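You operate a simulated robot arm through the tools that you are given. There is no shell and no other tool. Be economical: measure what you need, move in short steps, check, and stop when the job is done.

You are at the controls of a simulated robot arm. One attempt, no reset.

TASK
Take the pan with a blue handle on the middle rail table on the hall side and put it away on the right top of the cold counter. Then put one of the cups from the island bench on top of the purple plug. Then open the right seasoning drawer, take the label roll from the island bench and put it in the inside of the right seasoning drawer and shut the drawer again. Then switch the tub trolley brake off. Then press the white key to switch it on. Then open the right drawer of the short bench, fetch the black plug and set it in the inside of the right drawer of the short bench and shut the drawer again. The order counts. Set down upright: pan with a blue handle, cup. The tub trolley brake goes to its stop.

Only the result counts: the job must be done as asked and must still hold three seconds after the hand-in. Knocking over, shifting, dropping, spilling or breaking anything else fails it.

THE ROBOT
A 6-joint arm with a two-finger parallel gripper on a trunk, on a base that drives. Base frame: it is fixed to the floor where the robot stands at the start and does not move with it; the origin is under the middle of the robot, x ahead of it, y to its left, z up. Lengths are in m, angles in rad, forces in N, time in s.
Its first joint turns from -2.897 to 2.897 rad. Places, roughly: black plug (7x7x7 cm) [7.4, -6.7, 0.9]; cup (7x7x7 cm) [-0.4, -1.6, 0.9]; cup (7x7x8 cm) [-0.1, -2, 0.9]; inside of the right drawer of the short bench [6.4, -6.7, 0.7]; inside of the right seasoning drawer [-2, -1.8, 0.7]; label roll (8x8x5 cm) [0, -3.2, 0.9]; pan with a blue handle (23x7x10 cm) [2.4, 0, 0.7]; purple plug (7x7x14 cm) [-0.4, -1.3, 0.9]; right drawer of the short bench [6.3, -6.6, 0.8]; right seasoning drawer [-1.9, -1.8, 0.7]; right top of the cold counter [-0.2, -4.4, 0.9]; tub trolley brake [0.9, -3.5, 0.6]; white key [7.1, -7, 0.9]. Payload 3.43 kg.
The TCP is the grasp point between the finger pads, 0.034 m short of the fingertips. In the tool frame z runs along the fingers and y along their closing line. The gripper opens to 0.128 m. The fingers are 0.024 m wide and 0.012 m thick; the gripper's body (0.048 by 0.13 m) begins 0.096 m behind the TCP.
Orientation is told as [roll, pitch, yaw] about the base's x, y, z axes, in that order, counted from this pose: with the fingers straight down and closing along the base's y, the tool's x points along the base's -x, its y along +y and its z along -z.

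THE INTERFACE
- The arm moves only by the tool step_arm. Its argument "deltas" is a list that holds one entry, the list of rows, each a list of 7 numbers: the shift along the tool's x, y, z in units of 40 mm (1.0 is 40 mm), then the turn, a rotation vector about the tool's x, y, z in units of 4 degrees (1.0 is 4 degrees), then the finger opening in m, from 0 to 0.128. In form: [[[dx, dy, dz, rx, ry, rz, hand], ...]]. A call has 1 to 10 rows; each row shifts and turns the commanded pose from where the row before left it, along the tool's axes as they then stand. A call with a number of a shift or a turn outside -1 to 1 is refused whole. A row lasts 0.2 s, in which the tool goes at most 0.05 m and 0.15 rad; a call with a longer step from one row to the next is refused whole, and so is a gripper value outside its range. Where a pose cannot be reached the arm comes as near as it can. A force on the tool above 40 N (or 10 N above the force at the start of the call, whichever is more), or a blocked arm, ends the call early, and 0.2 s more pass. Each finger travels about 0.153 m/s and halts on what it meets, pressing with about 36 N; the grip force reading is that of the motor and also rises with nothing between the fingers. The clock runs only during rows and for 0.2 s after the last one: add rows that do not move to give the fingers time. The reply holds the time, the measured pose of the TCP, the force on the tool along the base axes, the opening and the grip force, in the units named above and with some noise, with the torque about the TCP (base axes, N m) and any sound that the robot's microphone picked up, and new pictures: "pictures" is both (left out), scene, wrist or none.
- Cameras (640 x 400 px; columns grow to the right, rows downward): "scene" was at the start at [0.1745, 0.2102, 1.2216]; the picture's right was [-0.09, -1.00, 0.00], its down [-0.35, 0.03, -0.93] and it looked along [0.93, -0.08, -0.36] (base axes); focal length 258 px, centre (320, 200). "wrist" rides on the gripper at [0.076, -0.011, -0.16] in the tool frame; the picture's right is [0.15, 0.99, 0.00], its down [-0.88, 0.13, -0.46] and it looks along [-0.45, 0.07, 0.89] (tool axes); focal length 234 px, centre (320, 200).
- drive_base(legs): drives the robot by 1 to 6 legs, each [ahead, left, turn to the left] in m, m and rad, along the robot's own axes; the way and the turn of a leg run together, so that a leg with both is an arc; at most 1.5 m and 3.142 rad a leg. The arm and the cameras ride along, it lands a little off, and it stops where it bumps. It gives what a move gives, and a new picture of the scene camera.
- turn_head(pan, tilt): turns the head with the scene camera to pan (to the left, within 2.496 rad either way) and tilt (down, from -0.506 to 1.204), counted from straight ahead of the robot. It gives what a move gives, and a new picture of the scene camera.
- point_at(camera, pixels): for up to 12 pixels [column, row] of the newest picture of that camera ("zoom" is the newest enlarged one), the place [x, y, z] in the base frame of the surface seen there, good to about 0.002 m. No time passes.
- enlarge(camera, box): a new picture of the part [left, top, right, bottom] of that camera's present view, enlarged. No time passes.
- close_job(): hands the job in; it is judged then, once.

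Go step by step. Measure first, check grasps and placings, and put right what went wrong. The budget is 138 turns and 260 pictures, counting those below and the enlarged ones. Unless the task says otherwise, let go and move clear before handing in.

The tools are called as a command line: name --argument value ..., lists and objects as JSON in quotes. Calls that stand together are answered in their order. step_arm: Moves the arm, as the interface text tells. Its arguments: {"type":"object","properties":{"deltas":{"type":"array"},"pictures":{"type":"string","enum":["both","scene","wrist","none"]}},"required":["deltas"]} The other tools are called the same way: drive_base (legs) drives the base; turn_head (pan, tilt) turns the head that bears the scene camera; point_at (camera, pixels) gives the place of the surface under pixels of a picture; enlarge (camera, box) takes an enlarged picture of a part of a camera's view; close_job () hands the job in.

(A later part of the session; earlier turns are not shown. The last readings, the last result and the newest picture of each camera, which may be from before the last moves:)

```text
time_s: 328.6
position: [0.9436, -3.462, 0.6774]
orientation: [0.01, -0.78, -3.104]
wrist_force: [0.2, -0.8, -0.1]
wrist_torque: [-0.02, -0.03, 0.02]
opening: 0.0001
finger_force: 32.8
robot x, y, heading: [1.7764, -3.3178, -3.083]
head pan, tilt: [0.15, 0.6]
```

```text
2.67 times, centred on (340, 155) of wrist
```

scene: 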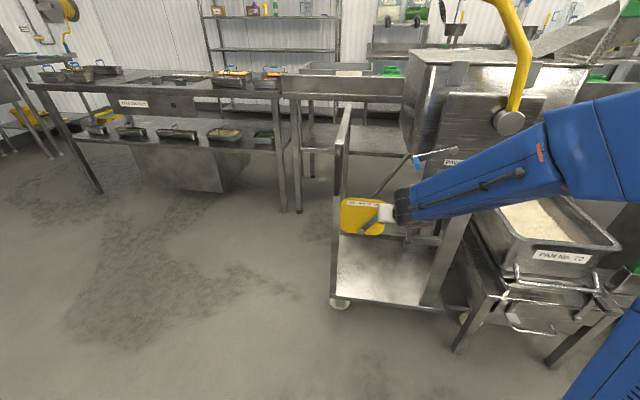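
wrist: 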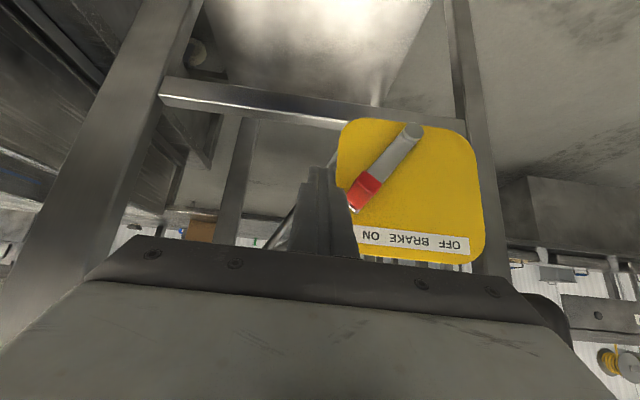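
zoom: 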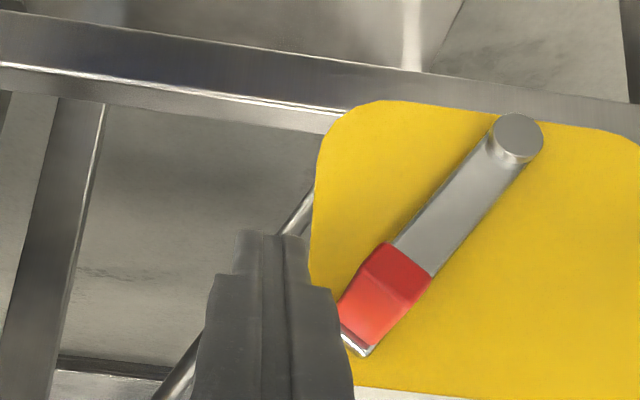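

The finger is beside the knob. I'm pushing towards OFF (-y).

step_arm --deltas '[[[0, 0.4, 0, 0, 0, 0, 0.0], [0, 0.4, 0, 0, 0, 0, 0.0], [0, 0.4, 0, 0, 0, 0, 0.0], [0, 0.4, 0, 0, 0, 0, 0.0], [0, 0.4, 0, 0, 0, 0, 0.0], [0, 0.4, 0, 0, 0, 0, 0.0], [0, 0.4, 0, 0, 0, 0, 0.0]]]'

enlarge --camera "wrist" --box '[220, 80, 460, 230]'

```text
time_s: 330.2
position: [0.9499, -3.5748, 0.6778]
orientation: [0.012, -0.781, -3.104]
wrist_force: [-0.7, 0.7, 0.1]
wrist_torque: [0.02, -0.01, -0.01]
opening: 0.0001
finger_force: 33.1
robot x, y, heading: [1.7771, -3.3219, -3.081]
head pan, tilt: [0.15, 0.6]
```

scene: 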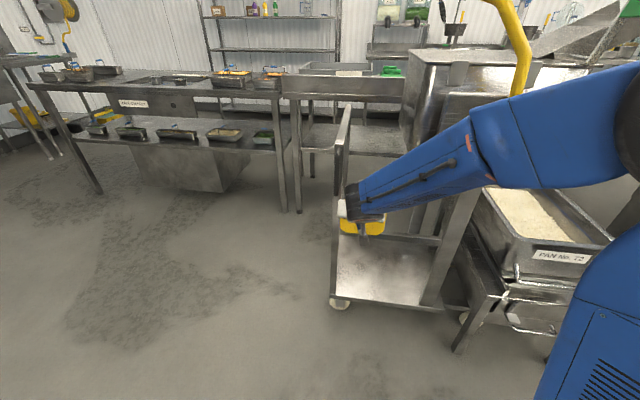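
wrist: 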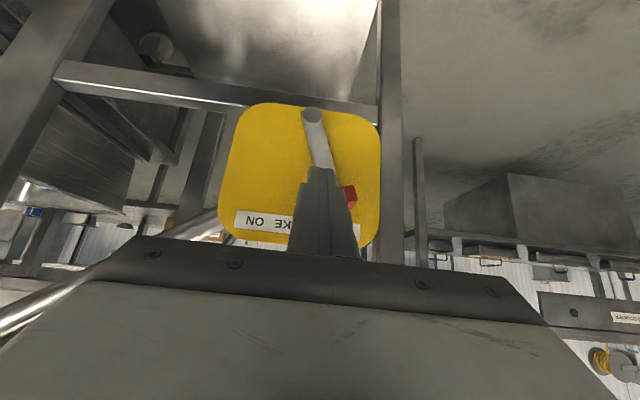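

```text
2.67 times, centred on (340, 155) of wrist
```

zoom: 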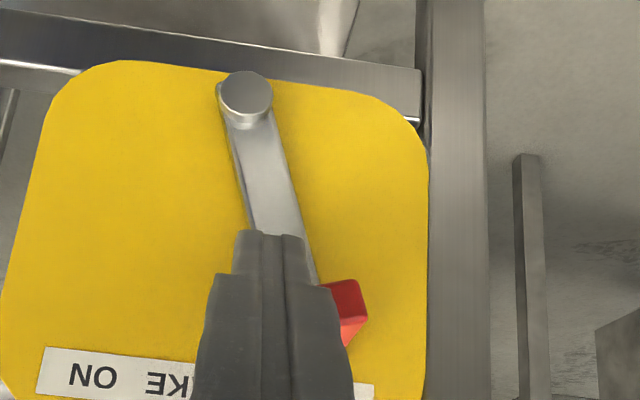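

The lever has passed vertical. I'll continue to its stop.

step_arm --deltas '[[[0, 0.25, 0, 0, 0, 0, 0.0], [0, 0.25, 0, 0, 0, 0, 0.0], [0, 0.2, 0, 0, 0, 0, 0.0], [0, 0.15, 0, 0, 0, 0, 0.0], [0, 0.15, 0, 0, 0, 0, 0.0], [0, 0.15, 0, 0, 0, 0, 0.0], [0, 0.15, 0, 0, 0, 0, 0.0]]]'

enlarge --camera "wrist" --box '[220, 80, 460, 230]'

```text
time_s: 331.8
position: [0.9507, -3.629, 0.68]
orientation: [0.012, -0.78, -3.105]
wrist_force: [0.6, 0.2, -0.5]
wrist_torque: [0.0, 0.02, 0.0]
opening: 0.0002
finger_force: 32.7
robot x, y, heading: [1.7805, -3.3207, -3.087]
head pan, tilt: [0.15, 0.6]
```

scene: 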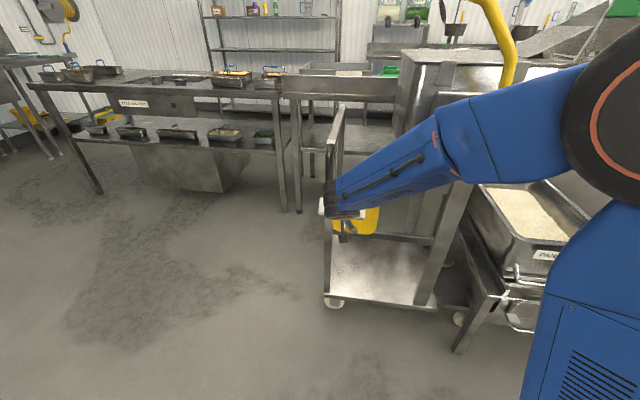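
wrist: 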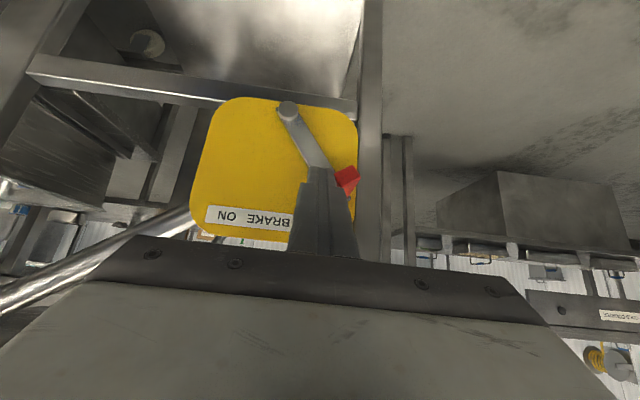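

```text
2.67 times, centred on (340, 155) of wrist
```

zoom: 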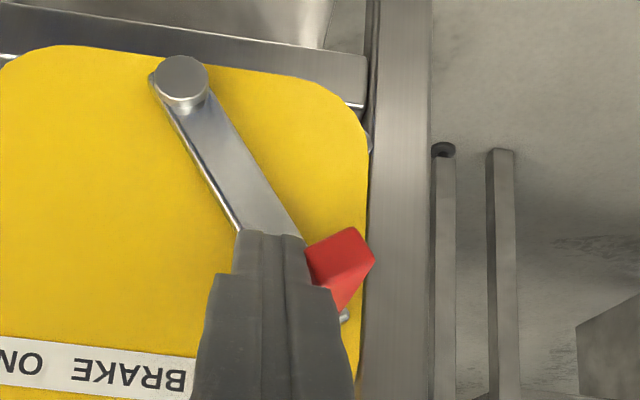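

Something seems to have shifted slightly in the scene view. I'll measure the plate, pivot and knob from the wrist camera.

point_at --camera "zoom" --pixels '[[182, 80], [340, 260], [340, 320], [30, 60], [300, 80], [395, 200], [240, 170]]'

point_at --camera "scene" --pixels '[[365, 225], [331, 303], [420, 300], [500, 240], [160, 105]]'

```text
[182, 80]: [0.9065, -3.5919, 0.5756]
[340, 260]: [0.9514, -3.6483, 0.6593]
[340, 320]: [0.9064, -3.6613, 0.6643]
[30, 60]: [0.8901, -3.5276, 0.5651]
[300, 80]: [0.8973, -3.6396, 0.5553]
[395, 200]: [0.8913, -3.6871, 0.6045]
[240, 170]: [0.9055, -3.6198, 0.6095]
```

```text
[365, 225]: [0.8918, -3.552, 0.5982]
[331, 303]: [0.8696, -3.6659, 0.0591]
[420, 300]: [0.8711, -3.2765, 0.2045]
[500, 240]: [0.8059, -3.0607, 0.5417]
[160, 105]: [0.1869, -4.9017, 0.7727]
```

The lever is at OFF: knob 36.5° past vertical, mirroring the ON position. The trolley itself rolled about 3 cm towards -y. I'll withdraw and look.

step_arm --deltas '[[[0, -0.1, 0, 0, 0, 0, 0.0], [0.53, 0, -0.53, 0, 0, 0, 0.0], [0.6, 0, -0.6, 0, 0, 0, 0.0], [0.6, 0, -0.6, 0, 0, 0, 0.0], [0.6, 0, -0.6, 0, 0, 0, 0.0], [0, -0.9, 0, 0, 0, 0, 0.0], [0, -0.9, 0, 0, 0, 0, 0.0], [0, -0.9, 0, 0, 0, 0, 0.0], [0, -0.9, 0, 0, 0, 0, 0.0]]]'

enlarge --camera "scene" --box '[320, 180, 420, 255]'

```text
time_s: 333.8
position: [1.0763, -3.4744, 0.6794]
orientation: [0.01, -0.78, -3.105]
wrist_force: [0.6, 0.4, -0.2]
wrist_torque: [0.01, 0.0, 0.01]
opening: 0.0
finger_force: 32.7
robot x, y, heading: [1.7789, -3.32, -3.082]
head pan, tilt: [0.15, 0.6]
```

scene: 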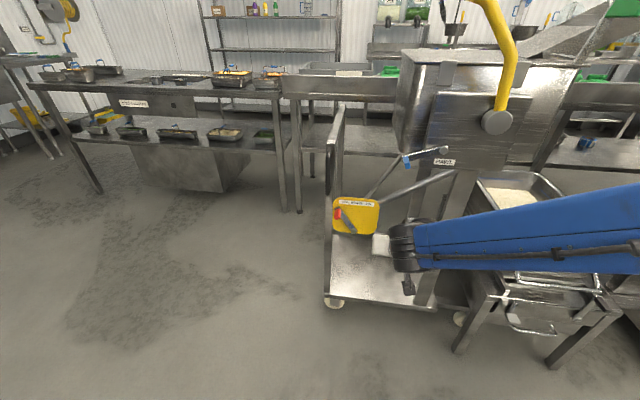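
wrist: 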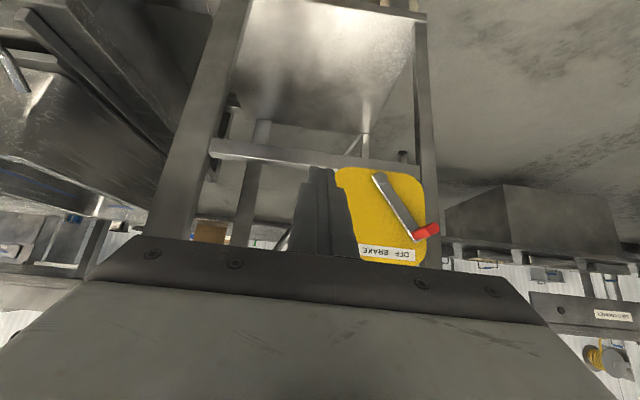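

```text
5.33 times, centred on (370, 218) of scene
```

zoom: 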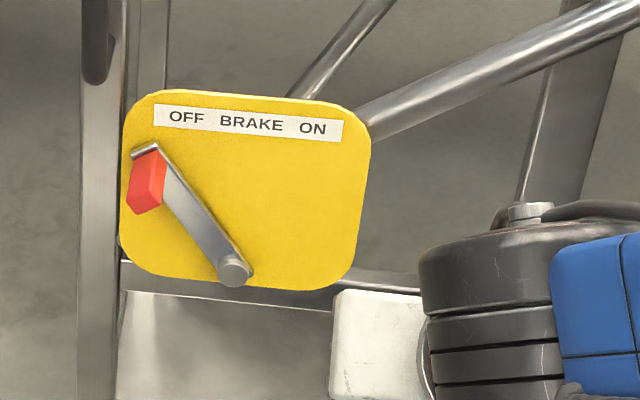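

The brake is at OFF. The trolley frame shifted about 3 cm, so I'll nudge it back by pushing its post from the left. First I'll measure the plate corners and post.

point_at --camera "zoom" --pixels '[[235, 270], [350, 140], [135, 240], [85, 250], [110, 250], [120, 330], [345, 250], [95, 80], [80, 380], [115, 20]]'

point_at --camera "scene" --pixels '[[333, 302], [437, 307], [425, 50], [400, 60], [495, 122], [405, 160], [460, 350], [555, 368]]'

```text
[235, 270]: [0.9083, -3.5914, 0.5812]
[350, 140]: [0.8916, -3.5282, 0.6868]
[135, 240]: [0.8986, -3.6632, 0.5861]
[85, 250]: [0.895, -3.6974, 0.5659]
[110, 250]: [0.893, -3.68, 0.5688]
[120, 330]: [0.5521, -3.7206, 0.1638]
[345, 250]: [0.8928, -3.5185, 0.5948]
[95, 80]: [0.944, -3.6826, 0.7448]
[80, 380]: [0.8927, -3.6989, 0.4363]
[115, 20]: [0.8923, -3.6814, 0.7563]
```

```text
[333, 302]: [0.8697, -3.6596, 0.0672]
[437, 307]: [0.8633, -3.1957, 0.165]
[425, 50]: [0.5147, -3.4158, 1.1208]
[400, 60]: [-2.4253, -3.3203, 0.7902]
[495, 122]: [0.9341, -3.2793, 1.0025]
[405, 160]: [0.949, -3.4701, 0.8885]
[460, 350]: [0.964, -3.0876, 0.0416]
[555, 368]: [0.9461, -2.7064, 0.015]
```

It's a pure translation of about 2.9 cm. I'll shift the base left, then nudge the post's left side back low down, at z≈0.58.

drive_base --legs '[[0, 0.26, 0]]'

step_arm --deltas '[[[0.5, 0, 0.5, 0, 0, 0, 0.0], [0.5, 0, 0.5, 0, 0, 0, 0.0], [0.42, 0, 0.42, 0, 0, 0, 0.0], [0, 0, 0, 0, 0, 0, 0]]]' --pictures "scene"

```text
time_s: 335.7
position: [1.0929, -3.737, 0.6792]
orientation: [0.011, -0.779, -3.103]
wrist_force: [-0.4, 0.0, -0.5]
wrist_torque: [0.0, 0.0, -0.02]
opening: 0.0
finger_force: 33.2
robot x, y, heading: [1.7913, -3.5777, -3.087]
head pan, tilt: [0.15, 0.6]
```

scene: 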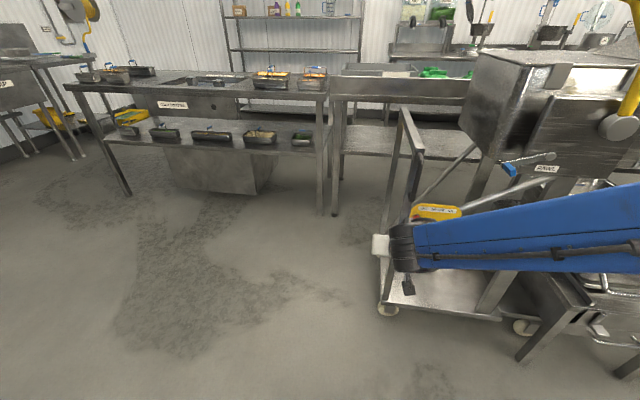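

```text
time_s: 336.7
position: [1.0729, -3.7543, 0.6142]
orientation: [0.009, -0.774, -3.099]
wrist_force: [-0.4, 0.3, 0.1]
wrist_torque: [0.01, 0.0, 0.01]
opening: 0.0
finger_force: 33.0
out of reach, approached as far as the arm can: row 1, 2, 3
robot x, y, heading: [1.7952, -3.5813, -3.082]
head pan, tilt: [0.15, 0.6]
```

scene: 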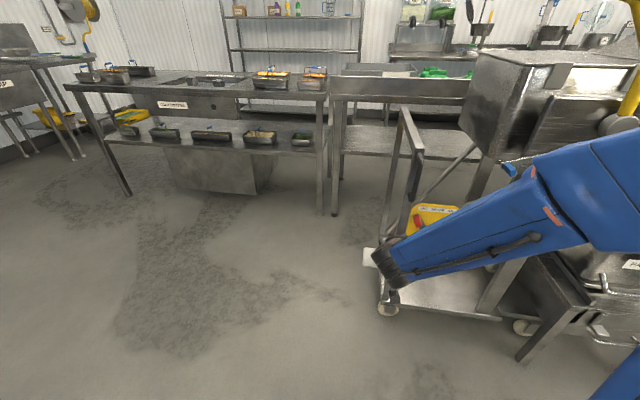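

step_arm --deltas '[[[-0.62, 0, 0.606, 0, 0, 0, 0.0], [-0.62, 0, 0.606, 0, 0, 0, 0.0], [-0.62, 0, 0.606, 0, 0, 0, 0.0], [-0.62, 0, 0.606, 0, 0, 0, 0.0], [-0.62, 0, 0.606, 0, 0, 0, 0.0], [0, 0, 0, 0, 0, 0, 0.0]]]'

enlarge --camera "wrist" --box '[160, 40, 480, 240]'

```text
time_s: 338.1
position: [0.9007, -3.7612, 0.6171]
orientation: [0.01, -0.779, -3.103]
wrist_force: [-1.1, 0.1, -0.3]
wrist_torque: [0.01, 0.01, -0.04]
opening: 0.0002
finger_force: 33.5
robot x, y, heading: [1.7939, -3.5809, -3.078]
head pan, tilt: [0.15, 0.6]
```

scene: 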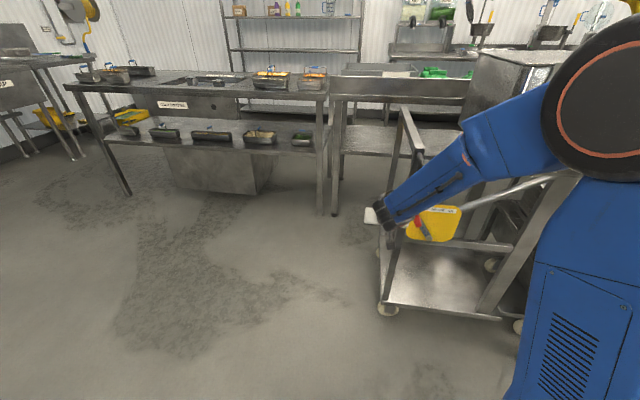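
wrist: 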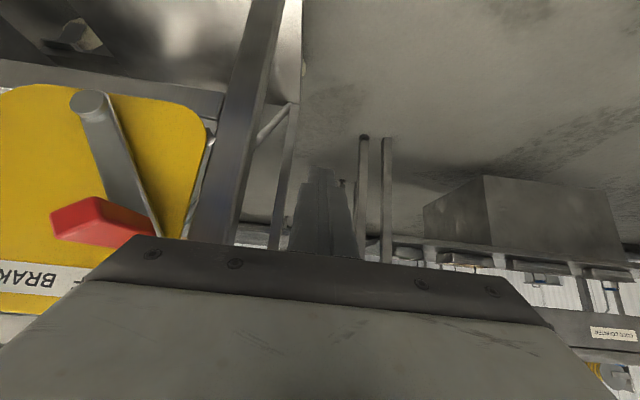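

```text
2.00 times, centred on (320, 140) of wrist
```

zoom: 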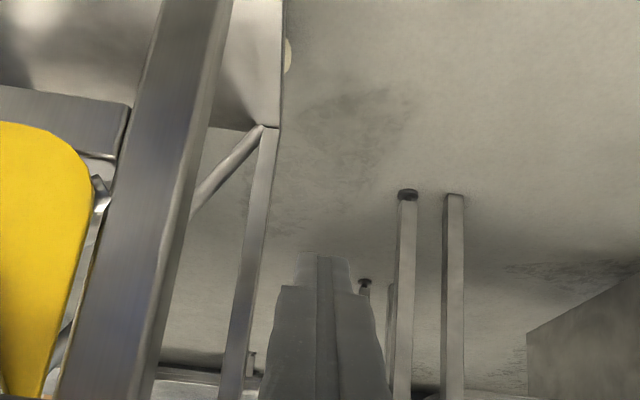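

Clear of the knob. I'm pushing slowly towards +y against the post.

step_arm --deltas '[[[0, -0.3, 0, 0, 0, 0, 0.0], [0, -0.3, 0, 0, 0, 0, 0.0], [0, -0.3, 0, 0, 0, 0, 0.0], [0, -0.25, 0, 0, 0, 0, 0.0], [0, -0.2, 0, 0, 0, 0, 0.0], [0, -0.15, 0, 0, 0, 0, 0.0], [0, -0.15, 0, 0, 0, 0, 0.0], [0, 0, 0, 0, 0, 0, 0.0]]]'

enlarge --camera "scene" --box '[360, 180, 480, 270]'

```text
time_s: 339.9
position: [0.8971, -3.6951, 0.6163]
orientation: [0.01, -0.781, -3.101]
wrist_force: [-0.2, 0.1, 0.2]
wrist_torque: [0.0, -0.03, 0.02]
opening: 0.0
finger_force: 33.2
robot x, y, heading: [1.7923, -3.5775, -3.082]
head pan, tilt: [0.15, 0.6]
```

scene: 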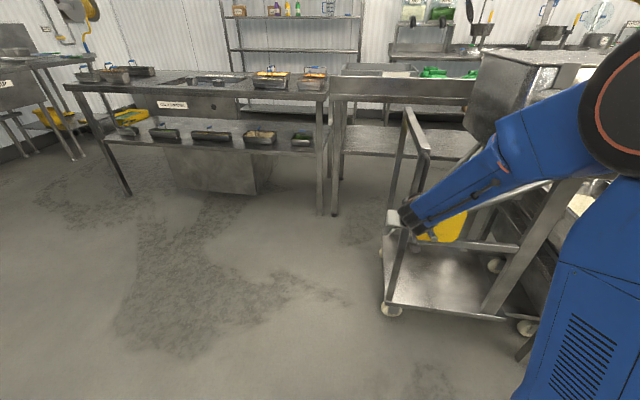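
wrist: 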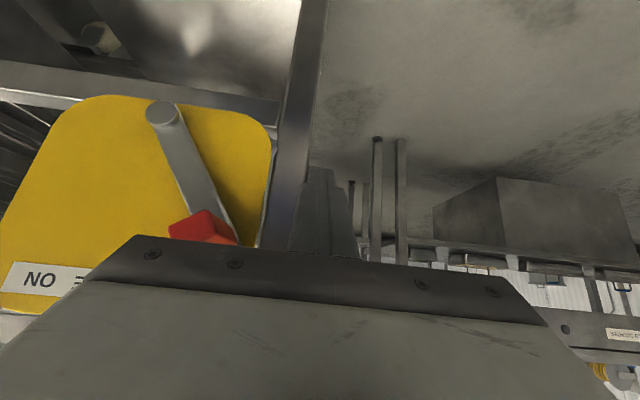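

```text
4.44 times, centred on (420, 225) of scene
```

zoom: 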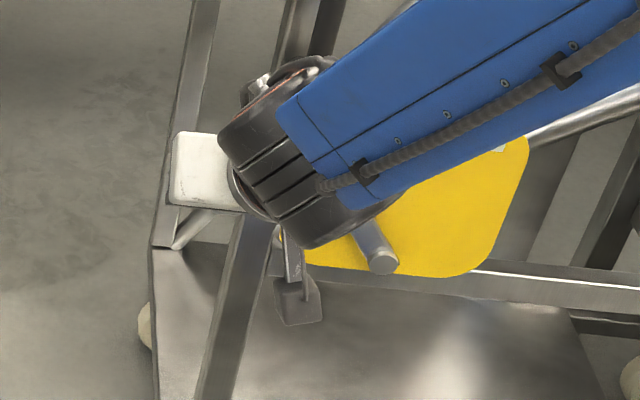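

point_at --camera "wrist" --pixels '[[162, 113], [200, 222], [298, 150], [240, 130]]'

point_at --camera "zoom" --pixels '[[385, 262], [500, 200], [230, 300]]'

```text
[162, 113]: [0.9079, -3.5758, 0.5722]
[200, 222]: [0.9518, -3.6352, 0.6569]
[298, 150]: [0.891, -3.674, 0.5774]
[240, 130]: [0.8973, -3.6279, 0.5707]
```

```text
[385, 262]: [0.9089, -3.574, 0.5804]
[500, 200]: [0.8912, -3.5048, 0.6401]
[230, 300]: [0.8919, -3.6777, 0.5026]
```

The pivot is back to y -3.575 and needs about 11 mm more.

step_arm --deltas '[[[0, -0.1, 0, 0, 0, 0, 0.0], [0, -0.1, 0, 0, 0, 0, 0.0], [0, -0.08, 0, 0, 0, 0, 0.0], [0, 0, 0, 0, 0, 0, 0.0]]]' --pictures "scene"

enlarge --camera "scene" --box '[360, 180, 480, 270]'

point_at --camera "zoom" --pixels '[[395, 262], [390, 258], [400, 265], [505, 200]]'

```text
time_s: 340.9
position: [0.8967, -3.6841, 0.6172]
orientation: [0.01, -0.78, -3.101]
wrist_force: [4.1, -3.0, -0.3]
wrist_torque: [0.01, 0.03, -0.04]
opening: 0.0001
finger_force: 33.3
robot x, y, heading: [1.7925, -3.5879, -3.079]
head pan, tilt: [0.15, 0.6]
```

scene: 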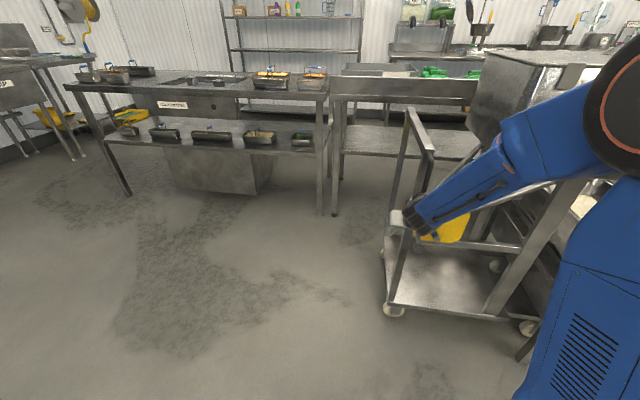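

```text
4.44 times, centred on (420, 225) of scene
```

zoom: 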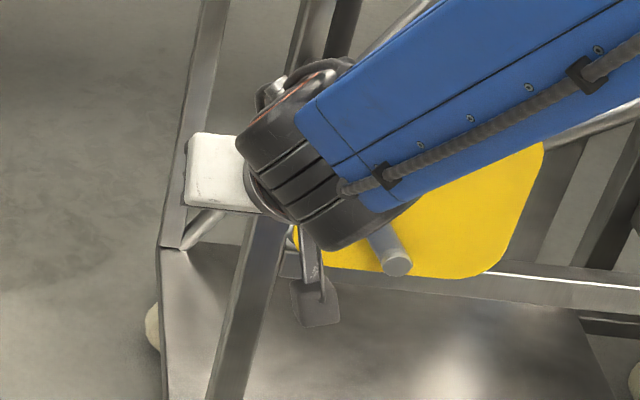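

```text
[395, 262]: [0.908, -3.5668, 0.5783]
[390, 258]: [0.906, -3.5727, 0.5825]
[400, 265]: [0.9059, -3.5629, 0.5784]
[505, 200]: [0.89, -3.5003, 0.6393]
```

Within about 3 mm of the original spot. I'll release sideways, back out, and verify the lever.

step_arm --deltas '[[[0, 0.4, 0, 0, 0, 0, 0.0], [0, 0.8, 0, 0, 0, 0, 0.0], [0.6, 0, -0.6, 0, 0, 0, 0.0], [0.65, 0, -0.65, 0, 0, 0, 0.0], [0.65, 0, -0.65, 0, 0, 0, 0.0], [0.65, 0, -0.65, 0, 0, 0, 0.0], [0.65, 0, -0.65, 0, 0, 0, 0.0], [0.2, 0, -1, 0, 0, 0, 0.0], [0.2, 0, -1, 0, 0, 0, 0.0]]]' --pictures "scene"

enlarge --camera "scene" --box '[380, 180, 500, 270]'

```text
time_s: 342.9
position: [1.121, -3.7384, 0.6816]
orientation: [0.009, -0.777, -3.1]
wrist_force: [1.1, -0.4, -0.2]
wrist_torque: [-0.04, -0.01, 0.0]
opening: 0.0004
finger_force: 32.9
out of reach, approached as far as the arm can: row 7, 8, 9
robot x, y, heading: [1.7934, -3.5812, -3.079]
head pan, tilt: [0.15, 0.6]
```

scene: 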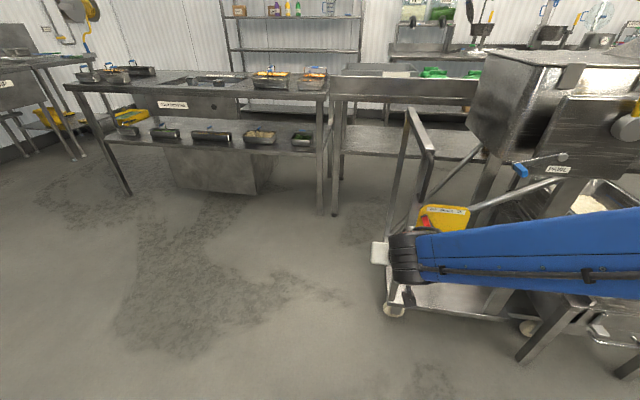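

```text
4.44 times, centred on (440, 225) of scene
```

zoom: 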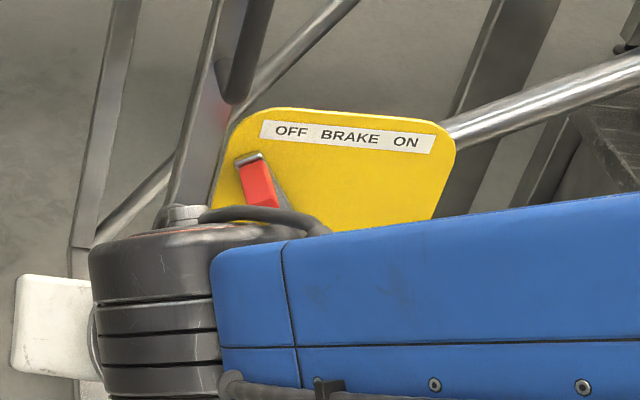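

point_at --camera "zoom" --pixels '[[248, 158], [262, 190], [258, 205], [445, 140], [520, 10]]'

drive_base --legs '[[-0.12, 0, 0]]'

step_arm --deltas '[[[0, 0, -0.5, 0, 1, 0, 0.0], [0, 0, -0.5, 0, 1, 0, 0.0], [0, 0, -0.5, 0, 1, 0, 0.0], [0, 0, -0.5, 0, 1, 0, 0.0], [0, 0, -0.5, 0, 1, 0, 0.0], [0, 0, -0.5, 0, 1, 0, 0.0], [0, 0, -0.6, 0, 1, 0, 0.0], [0, 0, -0.6, 0, 1, 0, 0.0], [0, 0, -0.7, 0, 1, 0, 0.0], [0, 0, -0.7, 0, 1, 0, 0.0]]]' --pictures "scene"

```text
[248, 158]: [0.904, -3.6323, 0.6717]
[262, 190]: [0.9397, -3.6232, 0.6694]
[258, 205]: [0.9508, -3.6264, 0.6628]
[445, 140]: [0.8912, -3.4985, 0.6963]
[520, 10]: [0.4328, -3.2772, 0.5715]
```

```text
time_s: 344.2
position: [1.2277, -3.7321, 0.6832]
orientation: [0.009, -0.778, -3.1]
wrist_force: [-0.6, 0.2, -0.3]
wrist_torque: [-0.01, 0.01, 0.03]
opening: 0.0
finger_force: 32.9
robot x, y, heading: [1.8992, -3.5749, -3.079]
head pan, tilt: [0.15, 0.6]
stopped in leg 1: the robot was blocked; the commanded pose is now the measured one
```

scene: 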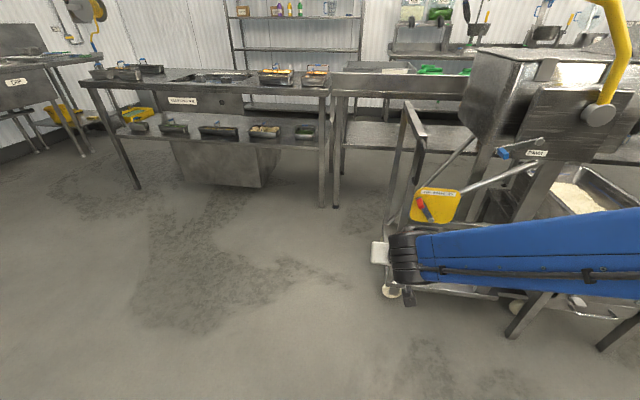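

```text
time_s: 346.4
position: [1.3221, -3.7244, 0.8811]
orientation: [0.007, -0.079, -3.096]
wrist_force: [0.4, -0.3, -0.1]
wrist_torque: [0.02, -0.01, -0.03]
opening: 0.0
finger_force: 32.7
robot x, y, heading: [1.8998, -3.5739, -3.078]
head pan, tilt: [0.15, 0.6]
```

scene: 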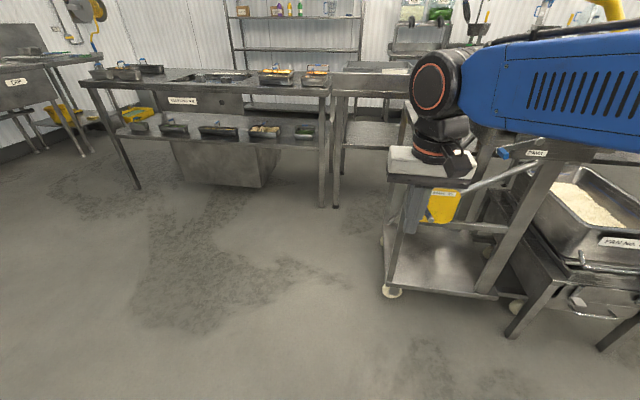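

The lever is at the OFF stop, about 35.5° past vertical. The base touched something behind, so I'll move forward, turn to face -y and look around towards the white key.

drive_base --legs '[[0.2, 0.5, 0], [0, 0, 1.53]]'

turn_head --pan 1.0 --tilt 0.2

turn_head --pan 2.2 --tilt 0.3

```text
time_s: 353.2
position: [1.8552, -4.6651, 0.881]
orientation: [0.006, -0.079, -1.571]
wrist_force: [-0.1, 0.1, 0.4]
wrist_torque: [0.0, 0.04, -0.01]
opening: 0.0
finger_force: 33.3
robot x, y, heading: [1.7312, -4.076, -1.555]
head pan, tilt: [0.15, 0.6]
```

scene: 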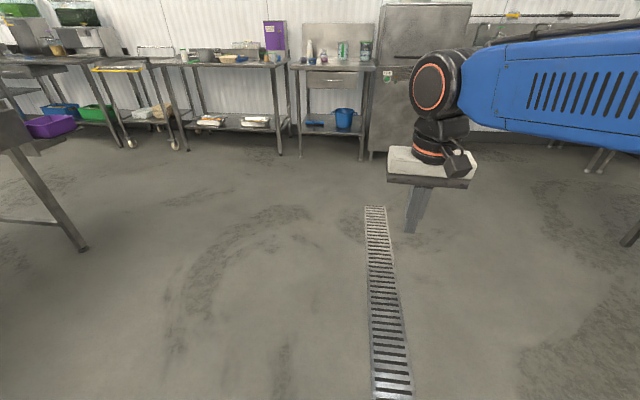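

```text
time_s: 354.4
position: [1.8546, -4.6643, 0.8824]
orientation: [0.008, -0.08, -1.569]
wrist_force: [0.5, -0.2, -0.1]
wrist_torque: [0.03, -0.02, -0.02]
opening: 0.0
finger_force: 32.9
robot x, y, heading: [1.7334, -4.0812, -1.553]
head pan, tilt: [1.0, 0.201]
```

scene: 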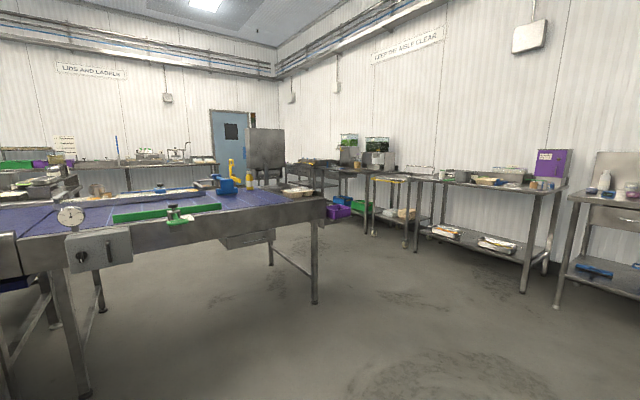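

```text
time_s: 355.8
position: [1.8542, -4.6658, 0.8822]
orientation: [0.008, -0.08, -1.57]
wrist_force: [0.1, 0.2, -0.2]
wrist_torque: [-0.01, 0.01, -0.01]
opening: 0.0
finger_force: 33.0
robot x, y, heading: [1.7322, -4.0789, -1.552]
head pan, tilt: [2.201, 0.3]
```

scene: 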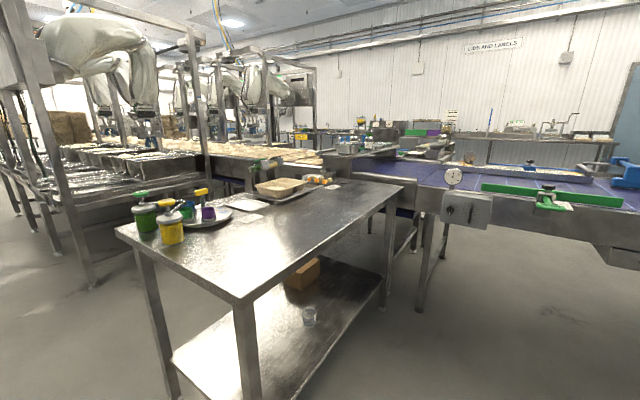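

turn_head --pan 1.1 --tilt 0.25

point_at --camera "scene" --pixels '[[280, 310], [341, 285], [555, 290], [445, 240], [400, 235], [300, 200], [310, 160], [410, 165], [350, 160], [525, 180], [370, 310]]'

enlarge --camera "scene" --box '[180, 90, 460, 260]'

```text
time_s: 357.1
position: [1.8551, -4.6644, 0.8826]
orientation: [0.007, -0.08, -1.571]
wrist_force: [-0.9, -0.2, -0.3]
wrist_torque: [-0.03, 0.0, -0.01]
opening: 0.0
finger_force: 32.6
robot x, y, heading: [1.733, -4.0806, -1.553]
head pan, tilt: [1.1, 0.25]
```

scene: 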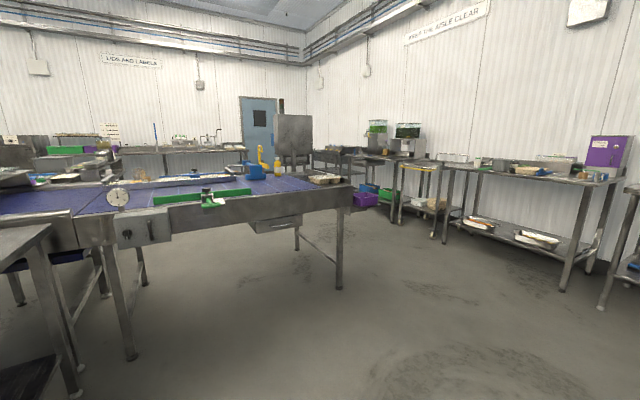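

```text
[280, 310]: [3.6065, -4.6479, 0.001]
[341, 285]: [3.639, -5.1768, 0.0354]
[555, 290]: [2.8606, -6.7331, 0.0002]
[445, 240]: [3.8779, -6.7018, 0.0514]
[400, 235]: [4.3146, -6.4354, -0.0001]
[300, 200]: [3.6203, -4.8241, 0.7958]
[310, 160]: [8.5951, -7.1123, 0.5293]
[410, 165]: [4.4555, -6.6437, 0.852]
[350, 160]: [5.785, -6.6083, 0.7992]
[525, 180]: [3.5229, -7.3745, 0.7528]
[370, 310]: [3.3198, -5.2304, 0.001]
```

```text
2.29 times, centred on (320, 175) of scene
```

zoom: 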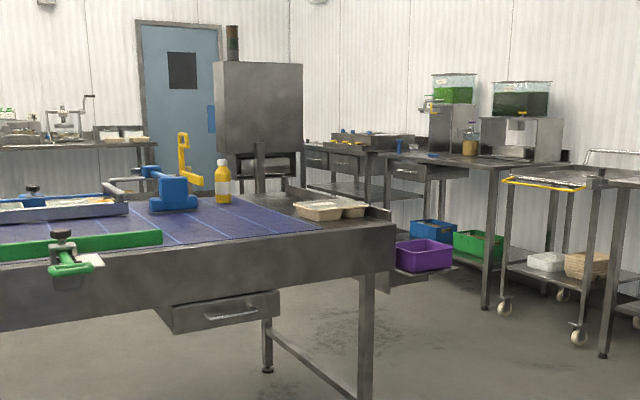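

A corridor runs along y≈-5.8 between the conveyor (ends at y -5.18) and the wall benches (front y≈-6.6, cart -6.43). I'll drive there and head +x.

drive_base --legs '[[1.45, 0, 0], [0.3, 0, 0], [0, 0, 1.55], [1.5, 0, 0]]'

turn_head --pan -0.3 --tilt 0.3

```text
time_s: 376.5
position: [3.8401, -5.7368, 0.882]
orientation: [0.006, -0.081, -0.04]
wrist_force: [-0.1, 0.2, 0.2]
wrist_torque: [0.03, -0.02, 0.04]
opening: 0.0
finger_force: 33.4
robot x, y, heading: [3.2488, -5.8367, -0.022]
head pan, tilt: [1.1, 0.25]
```

scene: 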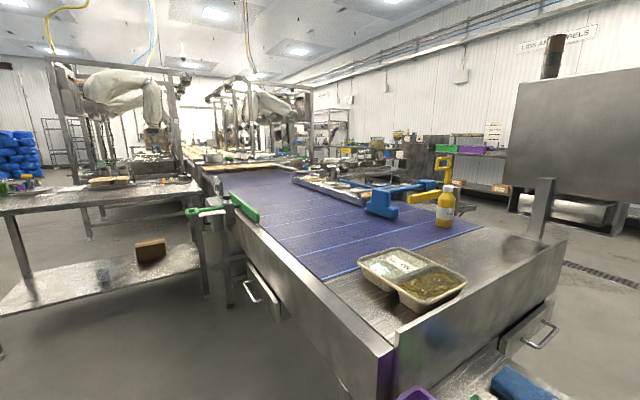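

```text
time_s: 378.1
position: [3.8408, -5.7377, 0.8811]
orientation: [0.007, -0.08, -0.04]
wrist_force: [-0.1, 0.0, 0.5]
wrist_torque: [0.01, 0.01, -0.03]
opening: 0.0
finger_force: 33.3
robot x, y, heading: [3.2484, -5.8336, -0.028]
head pan, tilt: [-0.3, 0.3]
```

scene: 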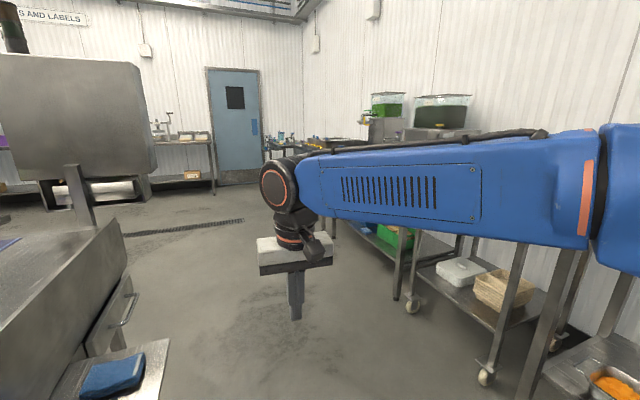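

point_at --camera "scene" --pixels '[[165, 345], [150, 390], [133, 295], [120, 245], [487, 377], [410, 308], [395, 295], [560, 345], [330, 232], [300, 220], [213, 195], [100, 330]]'

```text
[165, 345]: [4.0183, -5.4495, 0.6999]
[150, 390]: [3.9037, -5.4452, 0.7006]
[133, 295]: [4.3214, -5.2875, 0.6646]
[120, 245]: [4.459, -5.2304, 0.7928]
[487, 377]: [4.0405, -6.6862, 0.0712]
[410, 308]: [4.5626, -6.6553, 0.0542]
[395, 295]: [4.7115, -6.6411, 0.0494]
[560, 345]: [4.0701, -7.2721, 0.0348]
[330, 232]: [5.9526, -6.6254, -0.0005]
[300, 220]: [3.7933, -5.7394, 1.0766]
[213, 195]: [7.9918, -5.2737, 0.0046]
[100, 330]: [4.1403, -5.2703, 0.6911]
```

drive_base --legs '[[0.2, -0.12, 0.02], [1.4, 0, 0], [0.8, 0, 0]]'

turn_head --pan -0.7 --tilt 0.35

```text
time_s: 390.1
position: [6.1993, -5.8741, 0.8815]
orientation: [0.006, -0.079, -0.023]
wrist_force: [-0.5, -0.2, 0.7]
wrist_torque: [-0.01, 0.02, 0.0]
opening: 0.0
finger_force: 33.3
robot x, y, heading: [5.6137, -5.9842, -0.009]
head pan, tilt: [-0.3, 0.3]
```

scene: 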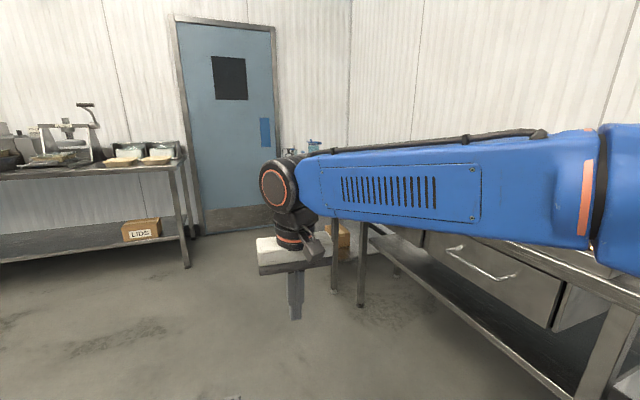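

```text
time_s: 391.0
position: [6.2006, -5.8731, 0.8824]
orientation: [0.006, -0.081, -0.02]
wrist_force: [0.4, -0.4, -0.7]
wrist_torque: [0.0, -0.02, 0.02]
opening: 0.0
finger_force: 32.7
robot x, y, heading: [5.6089, -5.9834, -0.011]
head pan, tilt: [-0.7, 0.351]
```

scene: 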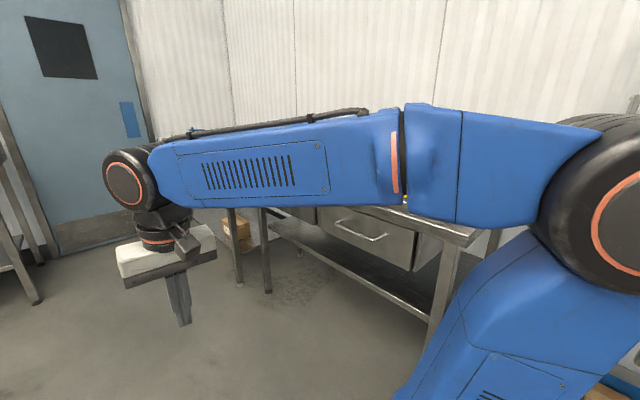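

I'll straighten and raise the hand, drive on, then turn to face the wall bench.

step_arm --deltas '[[[0.3, 0, -0.8, 0, 0.57, 0, 0.0], [0.3, 0, -0.8, 0, 0.57, 0, 0.0], [0.3, 0, -0.9, 0, 0, 0, 0.0], [0.3, 0, -0.9, 0, 0, 0, 0.0], [0.3, 0, -0.9, 0, 0, 0, 0.0], [0.3, 0, -0.9, 0, 0, 0, 0.0]]]' --pictures "none"

drive_base --legs '[[1.1, 0.05, 0], [0, 0, -1.56]]'

turn_head --pan 0.1 --tilt 0.5

```text
time_s: 392.4
position: [6.123, -5.8716, 1.0877]
orientation: [0.006, -0.001, -0.021]
wrist_force: [-0.4, 0.1, -0.7]
wrist_torque: [-0.02, 0.03, 0.02]
opening: 0.0
finger_force: 33.7
robot x, y, heading: [5.6139, -5.9859, -0.01]
head pan, tilt: [-0.7, 0.351]
```

```text
time_s: 401.9
position: [6.8378, -6.4459, 1.0879]
orientation: [0.008, -0.001, -1.586]
wrist_force: [0.8, -0.1, 0.1]
wrist_torque: [0.03, -0.03, 0.01]
opening: 0.0002
finger_force: 33.0
robot x, y, heading: [6.723, -5.9371, -1.568]
head pan, tilt: [-0.7, 0.351]
```

scene: 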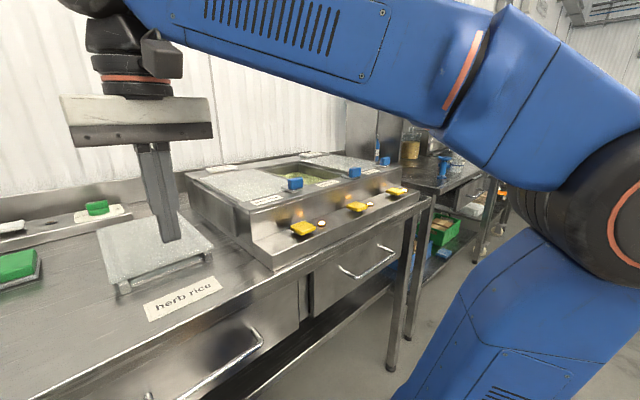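

```text
time_s: 403.0
position: [6.8383, -6.4472, 1.088]
orientation: [0.007, -0.001, -1.586]
wrist_force: [0.2, 0.5, 0.1]
wrist_torque: [-0.04, -0.04, 0.02]
opening: 0.0003
finger_force: 32.8
robot x, y, heading: [6.7242, -5.9347, -1.573]
head pan, tilt: [0.099, 0.499]
```

scene: 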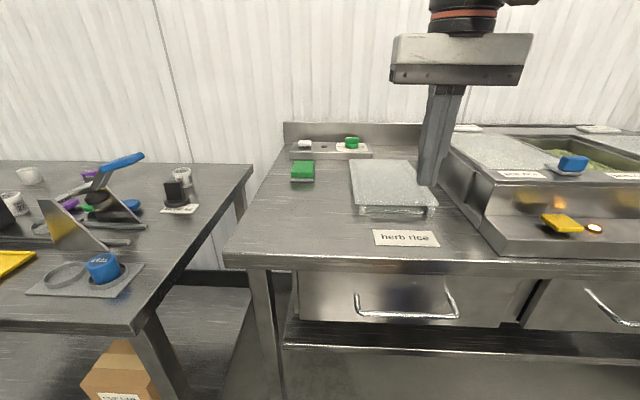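

I see a key panel at the back with white (305,144) and green (352,142) keys, the black plug at (177,195), and the two drawers. I'll measure them.

enlarge --camera "scene" --box '[270, 110, 400, 200]'

point_at --camera "scene" --pixels '[[305, 142], [305, 147], [323, 147], [352, 141], [300, 155], [180, 183], [178, 195], [175, 208], [405, 317], [450, 290], [358, 300], [620, 325]]'

```text
4.44 times, centred on (335, 155) of scene
```

zoom: 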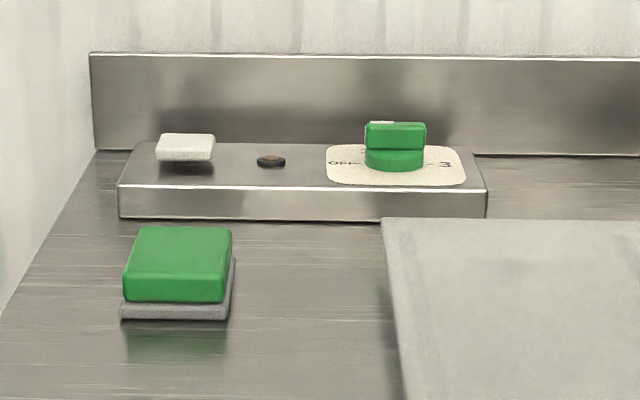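

```text
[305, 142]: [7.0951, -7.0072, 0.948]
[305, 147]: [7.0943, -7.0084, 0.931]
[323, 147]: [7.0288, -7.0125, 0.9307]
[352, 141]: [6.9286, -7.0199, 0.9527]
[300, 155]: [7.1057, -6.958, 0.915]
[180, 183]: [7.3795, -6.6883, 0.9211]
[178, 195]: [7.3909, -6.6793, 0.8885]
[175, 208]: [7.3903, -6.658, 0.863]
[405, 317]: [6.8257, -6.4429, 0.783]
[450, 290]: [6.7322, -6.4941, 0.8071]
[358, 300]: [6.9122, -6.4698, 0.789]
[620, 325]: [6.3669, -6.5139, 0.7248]
```

The white key's cap is at (7.095,-7.010), top 0.948, with a dark lamp beside it. I'll check the left table's corner before moving in.

point_at --camera "scene" --pixels '[[130, 328], [170, 390], [225, 262], [250, 165], [265, 330], [405, 265], [40, 325], [300, 345]]'

drive_base --legs '[[0.1, 0.22, 0]]'

```text
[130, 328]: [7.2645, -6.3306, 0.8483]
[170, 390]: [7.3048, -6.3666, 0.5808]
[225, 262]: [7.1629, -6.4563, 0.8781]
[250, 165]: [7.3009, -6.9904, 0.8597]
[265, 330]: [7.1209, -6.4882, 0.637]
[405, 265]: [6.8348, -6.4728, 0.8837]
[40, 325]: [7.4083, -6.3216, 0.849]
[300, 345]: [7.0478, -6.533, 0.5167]
```

```text
time_s: 404.8
position: [7.061, -6.5438, 1.0881]
orientation: [0.009, -0.001, -1.582]
wrist_force: [-0.4, -0.3, -0.3]
wrist_torque: [-0.03, 0.02, 0.02]
opening: 0.0002
finger_force: 33.2
robot x, y, heading: [6.9431, -6.0374, -1.571]
head pan, tilt: [0.099, 0.499]
```

scene: 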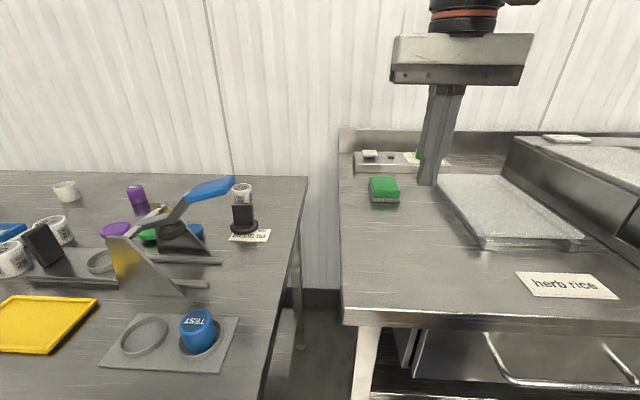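

The bench leg at (7.12,-6.49) limits forward motion here, so I'll shift right and then forward.

drive_base --legs '[[0, -0.14, 0], [0.07, 0, 0]]'

enlarge --camera "scene" --box '[290, 110, 440, 210]'

```text
time_s: 406.7
position: [6.9223, -6.6154, 1.088]
orientation: [0.006, -0.002, -1.585]
wrist_force: [0.4, 0.7, 0.2]
wrist_torque: [-0.02, -0.01, -0.02]
opening: 0.0
finger_force: 33.1
robot x, y, heading: [6.808, -6.1054, -1.571]
head pan, tilt: [0.099, 0.499]
```

scene: 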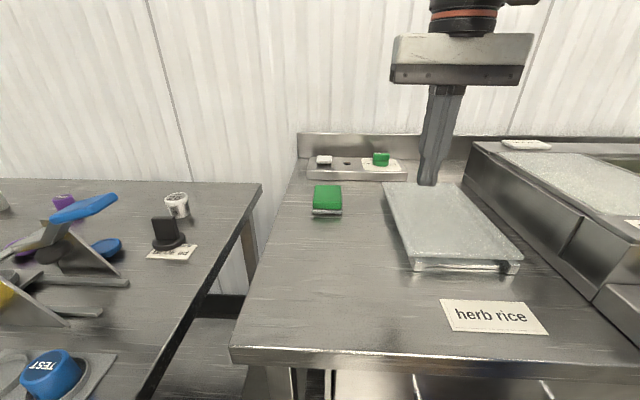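

```text
4.00 times, centred on (365, 160) of scene
```

zoom: 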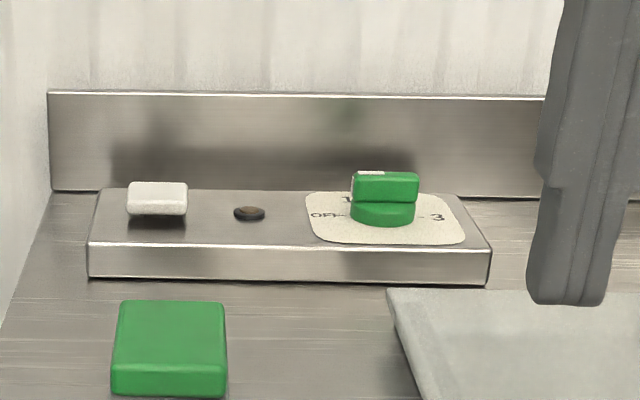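

point_at --camera "zoom" --pixels '[[130, 187], [185, 187], [157, 184], [157, 207], [250, 212], [157, 195], [170, 340], [300, 92]]'

```text
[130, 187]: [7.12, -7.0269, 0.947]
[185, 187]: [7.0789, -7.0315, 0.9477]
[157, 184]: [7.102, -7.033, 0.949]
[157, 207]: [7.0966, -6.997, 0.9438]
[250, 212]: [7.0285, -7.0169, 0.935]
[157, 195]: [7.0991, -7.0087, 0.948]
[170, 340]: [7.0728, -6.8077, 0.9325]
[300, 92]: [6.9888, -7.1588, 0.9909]
```

I'm moving the closed fingertips over the white key.

step_arm --deltas '[[[-0.99, 0.456, 0.15, 0, 0, 0, 0.0], [-0.99, 0.456, 0.15, 0, 0, 0, 0.0], [-0.99, 0.456, 0.15, 0, 0, 0, 0.0], [-0.99, 0.456, 0.15, 0, 0, 0, 0.0], [-0.99, 0.456, 0.15, 0, 0, 0, 0.0], [-0.99, 0.456, 0.15, 0, 0, 0, 0.0], [-0.99, 0.456, 0.15, 0, 0, 0, 0.0], [-0.99, 0.456, 0.15, 0, 0, 0, 0.0], [-0.99, 0.456, 0.15, 0, 0, 0, 0.0], [-0.99, 0.456, 0.15, 0, 0, 0, 0.0]]]'

enlarge --camera "scene" --box '[270, 100, 420, 200]'

```text
time_s: 409.1
position: [7.0305, -6.9904, 1.0303]
orientation: [0.032, -0.018, -1.615]
wrist_force: [-1.6, -0.4, 2.6]
wrist_torque: [0.04, -0.06, 0.0]
opening: 0.0
finger_force: 33.5
robot x, y, heading: [6.781, -6.0664, -1.61]
head pan, tilt: [0.099, 0.499]
stopped in row 10: the arm was blocked; the commanded pose is now the measured one
```

scene: 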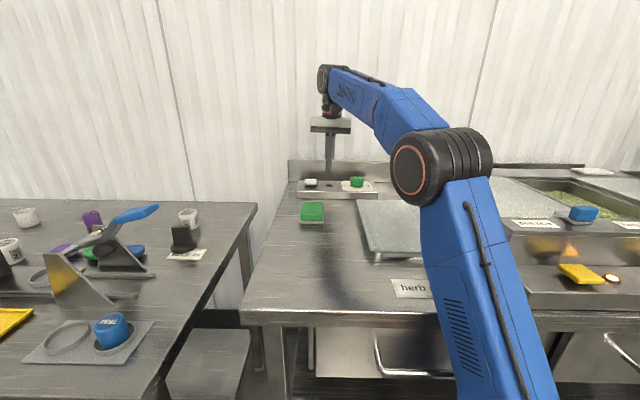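
wrist: 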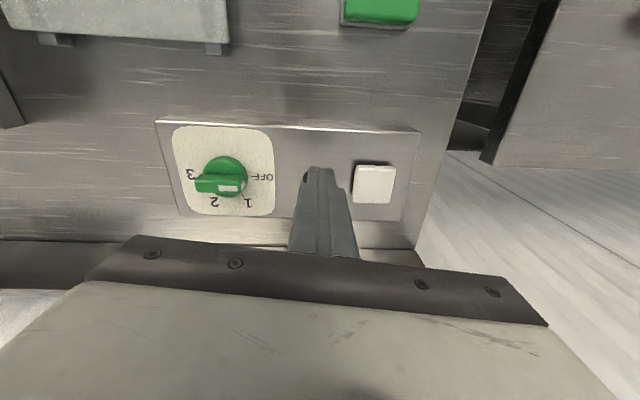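

```text
4.00 times, centred on (345, 150) of scene
```

zoom: 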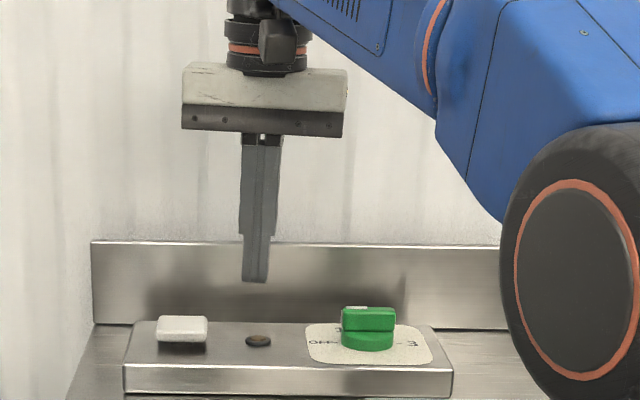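

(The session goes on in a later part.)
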